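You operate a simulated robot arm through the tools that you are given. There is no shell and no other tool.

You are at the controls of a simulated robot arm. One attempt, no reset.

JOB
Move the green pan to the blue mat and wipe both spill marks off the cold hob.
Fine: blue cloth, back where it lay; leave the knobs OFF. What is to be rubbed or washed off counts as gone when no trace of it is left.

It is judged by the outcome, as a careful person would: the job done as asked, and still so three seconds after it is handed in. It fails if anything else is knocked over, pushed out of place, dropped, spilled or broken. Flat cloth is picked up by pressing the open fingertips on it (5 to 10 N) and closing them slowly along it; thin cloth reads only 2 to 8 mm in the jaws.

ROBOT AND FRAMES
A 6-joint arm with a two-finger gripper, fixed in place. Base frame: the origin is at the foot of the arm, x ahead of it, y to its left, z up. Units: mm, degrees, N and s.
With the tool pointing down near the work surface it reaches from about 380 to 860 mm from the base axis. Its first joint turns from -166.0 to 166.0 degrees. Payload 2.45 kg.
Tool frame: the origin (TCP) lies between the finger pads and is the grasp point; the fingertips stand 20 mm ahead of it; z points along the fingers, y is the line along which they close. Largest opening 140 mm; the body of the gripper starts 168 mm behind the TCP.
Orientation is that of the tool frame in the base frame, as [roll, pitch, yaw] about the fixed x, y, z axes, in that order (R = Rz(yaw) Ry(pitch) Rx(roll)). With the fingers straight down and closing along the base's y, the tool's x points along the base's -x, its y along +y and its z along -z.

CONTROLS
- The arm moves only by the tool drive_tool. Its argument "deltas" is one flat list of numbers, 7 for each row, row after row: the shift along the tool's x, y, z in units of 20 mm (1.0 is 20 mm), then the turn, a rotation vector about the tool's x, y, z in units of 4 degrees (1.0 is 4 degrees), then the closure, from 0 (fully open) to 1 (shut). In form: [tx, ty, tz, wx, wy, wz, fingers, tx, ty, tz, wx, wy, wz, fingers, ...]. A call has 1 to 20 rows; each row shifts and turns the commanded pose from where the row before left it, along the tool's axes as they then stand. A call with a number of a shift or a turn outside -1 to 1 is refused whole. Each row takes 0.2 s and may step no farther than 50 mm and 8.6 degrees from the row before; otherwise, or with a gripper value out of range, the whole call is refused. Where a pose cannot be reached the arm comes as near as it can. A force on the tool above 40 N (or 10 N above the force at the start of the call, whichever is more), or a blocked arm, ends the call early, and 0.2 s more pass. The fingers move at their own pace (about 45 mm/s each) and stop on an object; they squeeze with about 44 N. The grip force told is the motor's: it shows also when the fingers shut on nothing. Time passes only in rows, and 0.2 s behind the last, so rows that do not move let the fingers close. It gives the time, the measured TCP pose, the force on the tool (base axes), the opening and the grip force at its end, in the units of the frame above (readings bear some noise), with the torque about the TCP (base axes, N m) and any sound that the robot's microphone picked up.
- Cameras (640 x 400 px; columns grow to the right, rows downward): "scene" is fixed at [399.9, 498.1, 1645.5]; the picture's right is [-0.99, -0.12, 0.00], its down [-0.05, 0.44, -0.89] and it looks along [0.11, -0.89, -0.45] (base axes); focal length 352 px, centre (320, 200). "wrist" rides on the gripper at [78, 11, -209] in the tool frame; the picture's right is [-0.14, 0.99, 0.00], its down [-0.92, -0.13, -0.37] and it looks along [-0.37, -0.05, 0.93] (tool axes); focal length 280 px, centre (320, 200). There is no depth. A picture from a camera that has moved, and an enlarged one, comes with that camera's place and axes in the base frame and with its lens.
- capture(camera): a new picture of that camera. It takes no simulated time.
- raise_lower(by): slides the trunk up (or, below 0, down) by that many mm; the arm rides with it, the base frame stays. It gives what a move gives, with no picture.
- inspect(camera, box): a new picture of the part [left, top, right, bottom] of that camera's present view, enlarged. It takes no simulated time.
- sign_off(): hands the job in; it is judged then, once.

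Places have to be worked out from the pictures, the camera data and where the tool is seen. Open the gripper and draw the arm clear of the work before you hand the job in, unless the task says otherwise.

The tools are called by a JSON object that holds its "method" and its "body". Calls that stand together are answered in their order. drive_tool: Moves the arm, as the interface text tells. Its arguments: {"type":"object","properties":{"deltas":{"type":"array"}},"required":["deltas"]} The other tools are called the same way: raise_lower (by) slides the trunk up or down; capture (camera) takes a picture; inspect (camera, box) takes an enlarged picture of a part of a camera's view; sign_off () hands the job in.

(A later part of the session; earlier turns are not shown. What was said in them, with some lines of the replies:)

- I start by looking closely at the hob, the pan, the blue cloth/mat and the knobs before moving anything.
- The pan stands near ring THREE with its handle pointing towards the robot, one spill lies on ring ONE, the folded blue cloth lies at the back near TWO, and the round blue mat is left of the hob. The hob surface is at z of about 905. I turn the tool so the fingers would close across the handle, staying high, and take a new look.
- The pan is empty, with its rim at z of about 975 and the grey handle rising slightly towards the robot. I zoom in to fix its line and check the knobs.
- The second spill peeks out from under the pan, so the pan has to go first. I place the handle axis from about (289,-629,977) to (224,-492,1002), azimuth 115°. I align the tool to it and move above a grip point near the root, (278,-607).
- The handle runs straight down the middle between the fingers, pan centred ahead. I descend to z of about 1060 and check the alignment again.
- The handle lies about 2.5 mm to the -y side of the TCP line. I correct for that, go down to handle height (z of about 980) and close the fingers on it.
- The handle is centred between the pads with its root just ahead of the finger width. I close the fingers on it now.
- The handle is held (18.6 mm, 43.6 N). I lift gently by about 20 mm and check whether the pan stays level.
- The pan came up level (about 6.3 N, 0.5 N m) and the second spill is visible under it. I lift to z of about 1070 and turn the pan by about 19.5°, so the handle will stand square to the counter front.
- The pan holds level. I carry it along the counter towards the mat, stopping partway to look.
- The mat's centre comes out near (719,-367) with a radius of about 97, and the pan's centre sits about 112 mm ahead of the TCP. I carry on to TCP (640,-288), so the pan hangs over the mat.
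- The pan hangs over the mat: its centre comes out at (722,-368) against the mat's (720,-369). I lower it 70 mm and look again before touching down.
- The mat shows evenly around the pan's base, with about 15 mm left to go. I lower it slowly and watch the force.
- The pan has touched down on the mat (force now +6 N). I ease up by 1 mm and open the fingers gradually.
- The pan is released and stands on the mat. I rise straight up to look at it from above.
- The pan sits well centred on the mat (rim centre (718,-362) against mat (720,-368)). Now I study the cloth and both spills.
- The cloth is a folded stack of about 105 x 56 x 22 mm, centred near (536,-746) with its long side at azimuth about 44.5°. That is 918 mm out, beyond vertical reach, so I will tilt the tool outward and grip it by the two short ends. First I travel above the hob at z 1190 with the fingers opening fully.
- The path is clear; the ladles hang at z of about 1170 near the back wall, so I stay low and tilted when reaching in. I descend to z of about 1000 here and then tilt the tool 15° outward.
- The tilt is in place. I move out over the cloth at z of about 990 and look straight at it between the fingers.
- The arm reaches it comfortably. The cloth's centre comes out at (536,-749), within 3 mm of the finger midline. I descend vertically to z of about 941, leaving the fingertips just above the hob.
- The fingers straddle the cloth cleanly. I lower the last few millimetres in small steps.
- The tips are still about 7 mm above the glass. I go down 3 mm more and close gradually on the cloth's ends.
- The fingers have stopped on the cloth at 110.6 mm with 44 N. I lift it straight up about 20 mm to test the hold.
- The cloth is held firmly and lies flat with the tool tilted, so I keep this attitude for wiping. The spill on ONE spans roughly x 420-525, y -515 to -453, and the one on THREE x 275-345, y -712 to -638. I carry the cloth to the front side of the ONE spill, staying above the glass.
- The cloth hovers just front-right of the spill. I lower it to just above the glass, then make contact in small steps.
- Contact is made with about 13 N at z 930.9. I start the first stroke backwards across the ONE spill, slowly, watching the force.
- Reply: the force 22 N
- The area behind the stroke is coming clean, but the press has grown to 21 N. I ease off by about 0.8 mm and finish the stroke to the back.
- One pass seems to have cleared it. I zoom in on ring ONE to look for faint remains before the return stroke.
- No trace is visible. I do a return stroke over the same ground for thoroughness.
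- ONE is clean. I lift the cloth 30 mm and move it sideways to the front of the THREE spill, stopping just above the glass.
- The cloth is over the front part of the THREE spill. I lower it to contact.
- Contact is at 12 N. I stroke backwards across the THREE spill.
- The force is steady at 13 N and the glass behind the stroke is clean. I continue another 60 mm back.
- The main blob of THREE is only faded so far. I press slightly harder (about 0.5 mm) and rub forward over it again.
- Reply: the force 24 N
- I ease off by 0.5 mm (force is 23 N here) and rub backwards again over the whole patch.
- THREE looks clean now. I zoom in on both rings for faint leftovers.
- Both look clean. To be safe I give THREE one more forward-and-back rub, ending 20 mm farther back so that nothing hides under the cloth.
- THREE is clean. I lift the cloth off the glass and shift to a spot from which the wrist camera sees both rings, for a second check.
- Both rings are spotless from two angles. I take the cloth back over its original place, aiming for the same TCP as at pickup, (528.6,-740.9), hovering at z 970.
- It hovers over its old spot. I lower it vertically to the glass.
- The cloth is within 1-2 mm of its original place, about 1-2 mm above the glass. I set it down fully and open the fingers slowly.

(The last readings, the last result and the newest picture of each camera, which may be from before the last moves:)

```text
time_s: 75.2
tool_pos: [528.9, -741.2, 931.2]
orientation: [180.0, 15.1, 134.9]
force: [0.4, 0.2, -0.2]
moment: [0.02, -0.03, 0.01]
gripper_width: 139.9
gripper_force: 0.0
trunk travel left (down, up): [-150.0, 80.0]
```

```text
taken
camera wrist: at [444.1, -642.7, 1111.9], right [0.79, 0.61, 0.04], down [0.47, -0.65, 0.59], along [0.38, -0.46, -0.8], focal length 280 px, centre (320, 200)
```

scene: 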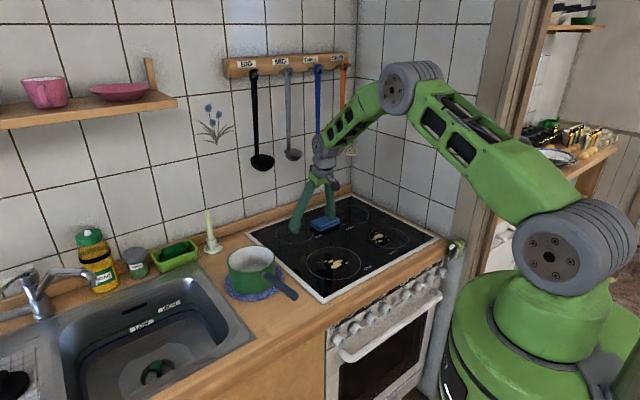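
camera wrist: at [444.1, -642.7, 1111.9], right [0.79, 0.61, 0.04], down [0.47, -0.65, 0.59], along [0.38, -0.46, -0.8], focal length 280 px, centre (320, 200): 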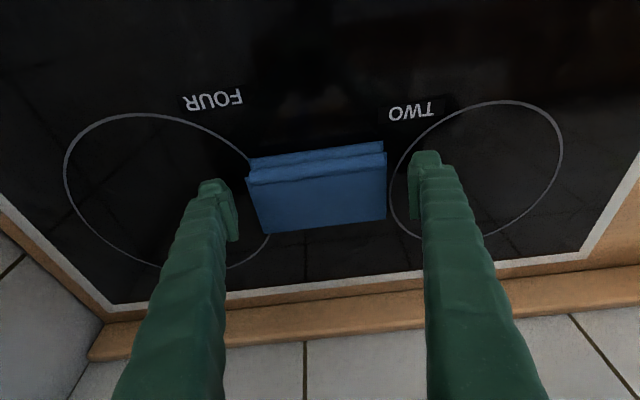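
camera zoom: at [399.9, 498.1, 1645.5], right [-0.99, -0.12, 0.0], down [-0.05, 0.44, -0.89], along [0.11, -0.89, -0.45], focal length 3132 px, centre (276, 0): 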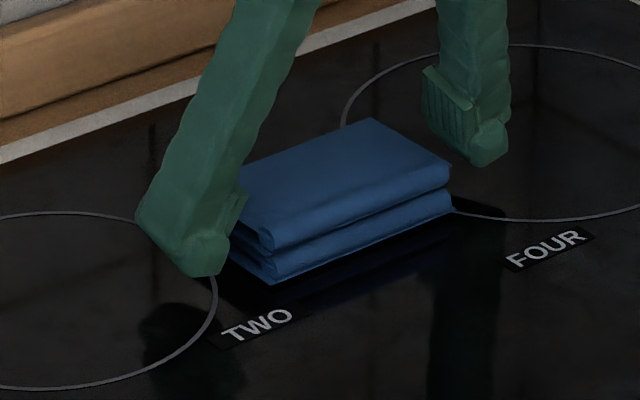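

The cloth lies where it was, released. I back the fingers out and draw the arm up and away towards the robot.

{"method": "drive_tool", "body": {"deltas": [0, 0, -0.5, 0, 0, 0, 0, 0, 0, -1, 0, 0, 0, 0, 0, 0, -1, 0, 0, 0, 0, 0, 0, -1, 0, 0, 0, 0, 0, 0, -1, 0, 0, 0, 0, 0.88, 0.396, -0.8155, 0, 0, 0, 0, 0.88, 0.396, -0.8155, 0, 0, 0, 0, 0.88, 0.396, -0.8155, 0, 0, 0, 0, 0.88, 0.396, -0.8155, 0, 0, 0, 0, 0.88, 0.396, -0.8155, 0, 0, 0, 0, 0.88, 0.396, -0.8155, 0, 0, 0, 0, 0.88, 0.396, -0.8155, 0, 0, 0, 0, 0.88, 0.396, -0.8155, 0, 0, 0, 0, 0.88, 0.396, -0.8155, 0, 0, 0, 0, 0.88, 0.396, -0.8155, 0, 0, 0, 0]}}

{"method": "capture", "body": {"camera": "scene"}}

{"method": "capture", "body": {"camera": "wrist"}}

```text
time_s: 78.4
tool_pos: [419.4, -517.7, 1130.7]
orientation: [-180.0, 15.1, 134.8]
force: [0.5, 0.1, 0.2]
moment: [-0.02, -0.02, 0.01]
gripper_width: 140.0
gripper_force: 0.1
trunk travel left (down, up): [-150.0, 80.0]
```

```text
taken
```

scene: 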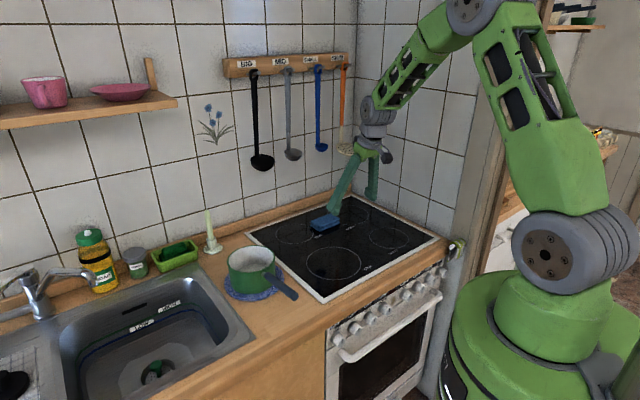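

```text
taken
camera wrist: at [335.7, -420.7, 1310.4], right [0.8, 0.61, 0.04], down [0.47, -0.65, 0.6], along [0.38, -0.46, -0.8], focal length 280 px, centre (320, 200)
```

wrist: 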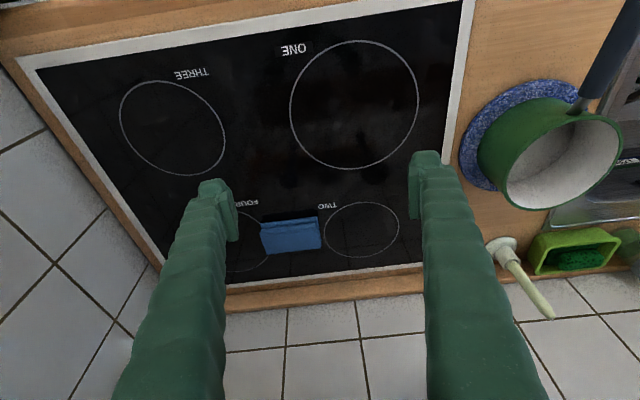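

Everything is in place: both rings clean, cloth back, pan on the mat. I draw the arm well clear towards its starting area and straighten the tool before a last inspection.

{"method": "drive_tool", "body": {"deltas": [0.7765, -0.53, -0.519, 0, 0, 0, 0, 0.7765, -0.53, -0.519, 0, 0, 0, 0, 0.7765, -0.53, -0.519, 0, 0, 0, 0, 0.7765, -0.53, -0.519, 0, 0, 0, 0, 0.7765, -0.53, -0.519, 0, 0, 0, 0, 0.7765, -0.53, -0.519, 0, 0, 0, 0, 0.7765, -0.53, -0.519, 0, 0, 0, 0, 0.7765, -0.53, -0.519, 0, 0, 0, 0, 0.7765, -0.53, -0.519, 0, 0, 0, 0, 0.7765, -0.53, -0.519, 0, 0, 0, 0, 0, 0, 0, 0, 0.75, 0, 0, 0, 0, 0, 0, 0.75, 0, 0, 0, 0, 0, 0, 0.75, 0, 0, 0, 0, 0, 0, 0.75, 0, 0, 0, 0, 0, 0, 0.75, 0, 0]}}

{"method": "inspect", "body": {"camera": "scene", "box": [210, 180, 450, 330]}}

{"method": "inspect", "body": {"camera": "scene", "box": [290, 215, 430, 305]}}

{"method": "inspect", "body": {"camera": "scene", "box": [320, 240, 470, 340]}}

{"method": "capture", "body": {"camera": "wrist"}}

```text
time_s: 81.6
tool_pos: [217.4, -468.3, 1190.3]
orientation: [-180.0, -0.1, 134.9]
force: [-0.9, 0.1, 0.7]
moment: [0.02, -0.01, -0.03]
gripper_width: 140.1
gripper_force: 0.1
trunk travel left (down, up): [-150.0, 80.0]
```

```text
2.67 times, centred on (330, 255) of scene
camera zoom: at [399.9, 498.1, 1645.5], right [-0.99, -0.12, 0.0], down [-0.05, 0.44, -0.89], along [0.11, -0.89, -0.45], focal length 940 px, centre (293, 53)
```

zoom: 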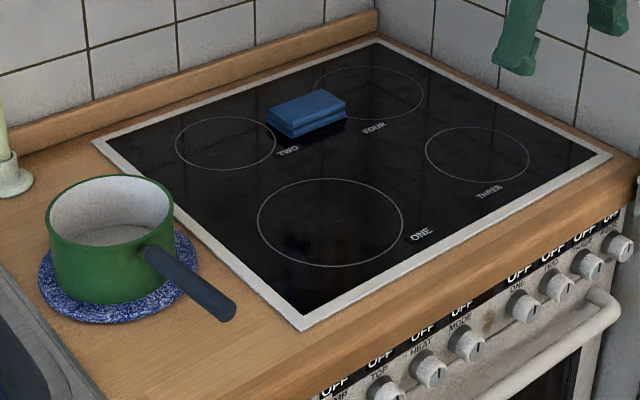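

```text
4.44 times, centred on (360, 260) of scene
camera zoom: at [399.9, 498.1, 1645.5], right [-0.99, -0.12, 0.0], down [-0.05, 0.44, -0.89], along [0.11, -0.89, -0.45], focal length 1566 px, centre (142, -67)
```

zoom: 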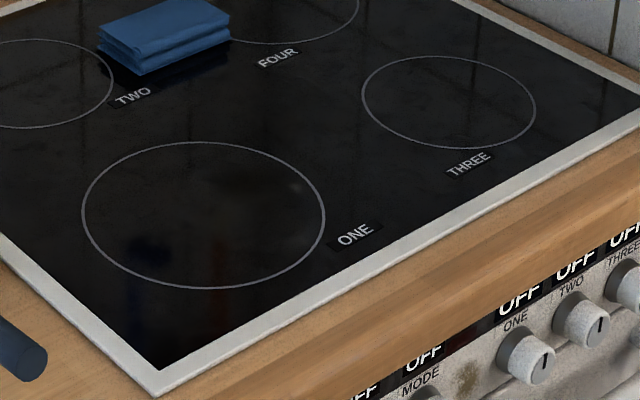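

```text
4.00 times, centred on (395, 290) of scene
camera zoom: at [399.9, 498.1, 1645.5], right [-0.99, -0.12, 0.0], down [-0.05, 0.44, -0.89], along [0.11, -0.89, -0.45], focal length 1409 px, centre (20, -160)
```

zoom: 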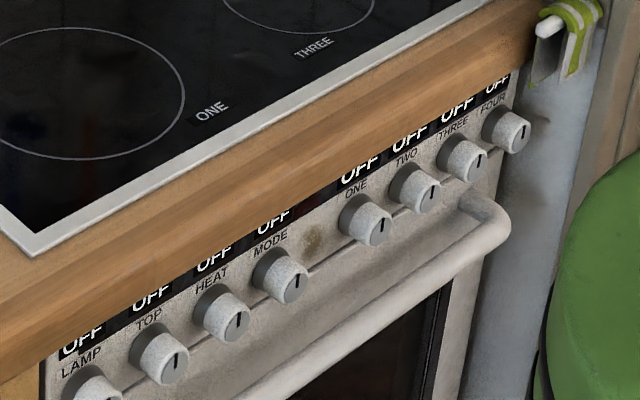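

```text
taken
camera wrist: at [170.1, -407.1, 1398.0], right [0.8, 0.6, 0.0], down [0.56, -0.74, 0.37], along [0.22, -0.29, -0.93], focal length 280 px, centre (320, 200)
```

wrist: 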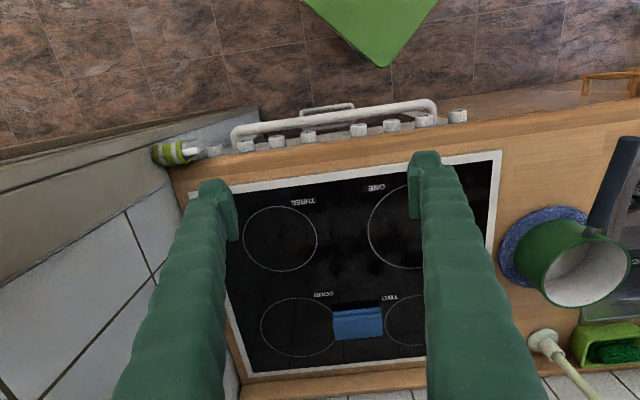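

The knobs are unchanged and everything stands right. There is one faint lighter spot inside ring ONE near its right edge, so I zoom in to see whether it is a reflection or a trace.

{"method": "inspect", "body": {"camera": "scene", "box": [335, 240, 375, 270]}}

{"method": "inspect", "body": {"camera": "scene", "box": [300, 240, 370, 290]}}

{"method": "inspect", "body": {"camera": "scene", "box": [365, 220, 415, 255]}}

{"method": "inspect", "body": {"camera": "wrist", "box": [220, 170, 500, 350]}}

```text
13.33 times, centred on (355, 255) of scene
camera zoom: at [399.9, 498.1, 1645.5], right [-0.99, -0.12, 0.0], down [-0.05, 0.44, -0.89], along [0.11, -0.89, -0.45], focal length 4698 px, centre (-147, -533)
```

zoom: 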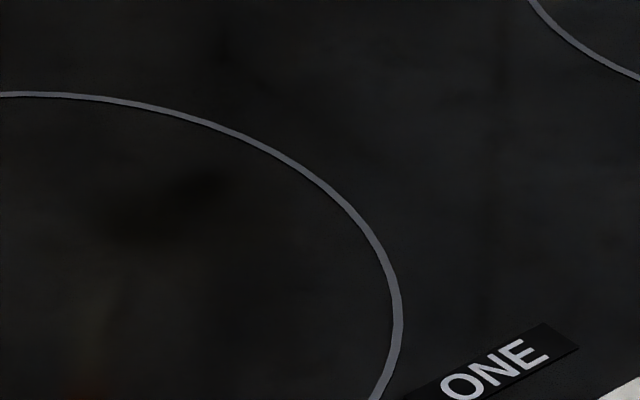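

```text
8.00 times, centred on (335, 265) of scene
camera zoom: at [399.9, 498.1, 1645.5], right [-0.99, -0.12, 0.0], down [-0.05, 0.44, -0.89], along [0.11, -0.89, -0.45], focal length 2819 px, centre (200, -320)
```

zoom: 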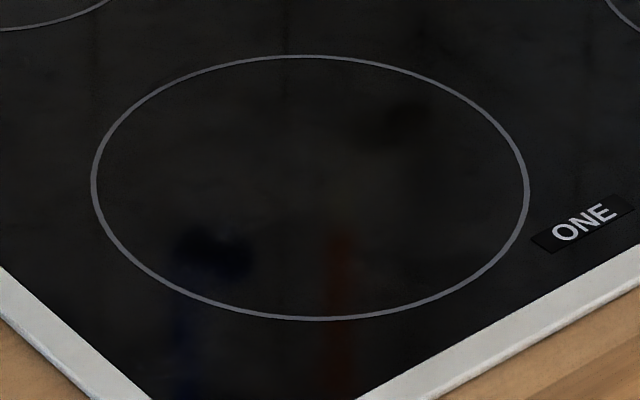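

```text
11.43 times, centred on (390, 238) of scene
camera zoom: at [399.9, 498.1, 1645.5], right [-0.99, -0.12, 0.0], down [-0.05, 0.44, -0.89], along [0.11, -0.89, -0.45], focal length 4026 px, centre (-480, -229)
```

zoom: 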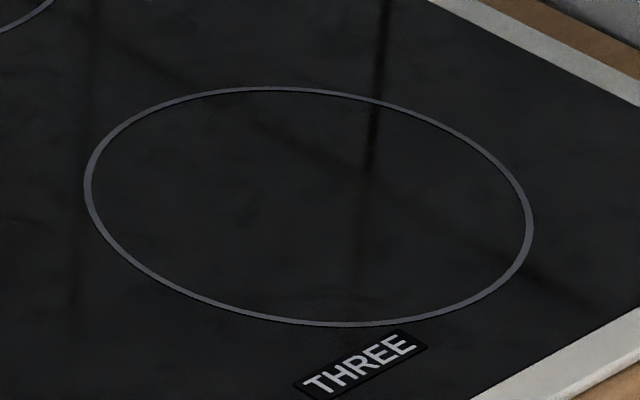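

```text
2.22 times, centred on (360, 260) of wrist
camera zoom: at [170.1, -407.1, 1398.0], right [0.8, 0.6, 0.0], down [0.56, -0.74, 0.37], along [0.22, -0.29, -0.93], focal length 623 px, centre (231, 67)
```

zoom: 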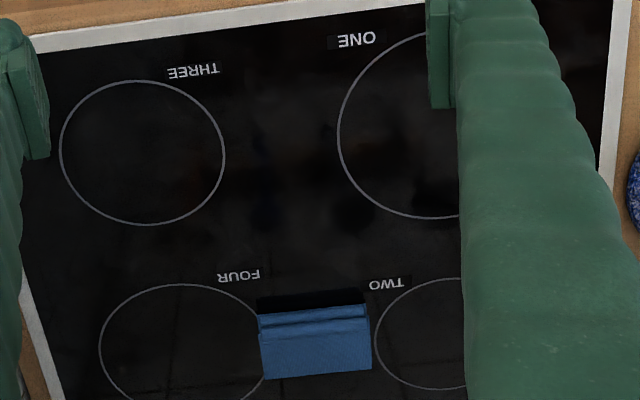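

At higher zoom the spot is gone, so it was only a reflection; both rings are clean. I compare the cloth one last time with its original picture.

{"method": "inspect", "body": {"camera": "scene", "box": [295, 200, 355, 245]}}

{"method": "inspect", "body": {"camera": "scene", "box": [200, 220, 320, 320]}}

```text
8.89 times, centred on (325, 222) of scene
camera zoom: at [399.9, 498.1, 1645.5], right [-0.99, -0.12, 0.0], down [-0.05, 0.44, -0.89], along [0.11, -0.89, -0.45], focal length 3132 px, centre (276, 0)
```

zoom: 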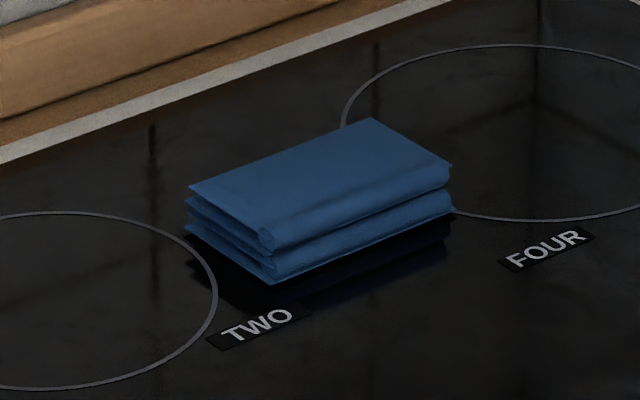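

```text
4.00 times, centred on (260, 270) of scene
camera zoom: at [399.9, 498.1, 1645.5], right [-0.99, -0.12, 0.0], down [-0.05, 0.44, -0.89], along [0.11, -0.89, -0.45], focal length 1409 px, centre (560, -80)
```

zoom: 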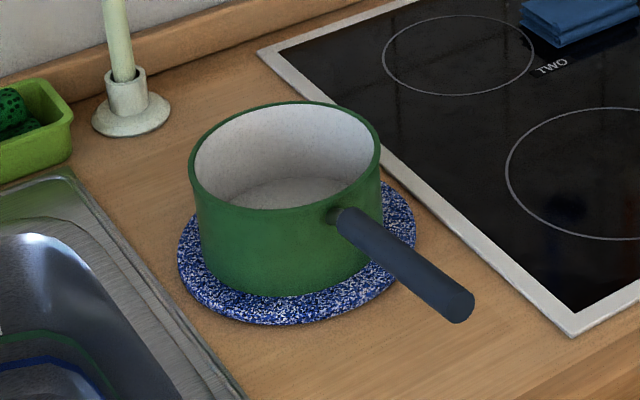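

The pan stands flat on the blue mat, the cloth is back within a millimetre or two, both spills are gone, all knobs read OFF, and the open gripper is clear of the work. I hand the job in.

{"method": "sign_off", "body": {}}

```text
The job is handed in.
```

The green pan is on the blue mat, and both spill marks are wiped off the hob. I handed the job in, but no verdict has come back yet.

- **Pan:** it stands flat on the mat, about 6 mm off centre, with its handle over the counter.
- **Spills:** the mark on ring ONE came off in one pass. The second mark was under the pan on ring THREE and needed more rubbing. Close-up pictures of both rings show no trace left.
- **Cloth:** the blue cloth is back in its original spot, within a millimetre or two.
- **Everything else:** the knobs I could see close up still read OFF. I saw nothing knocked or moved, and the open gripper is drawn clear of the hob.
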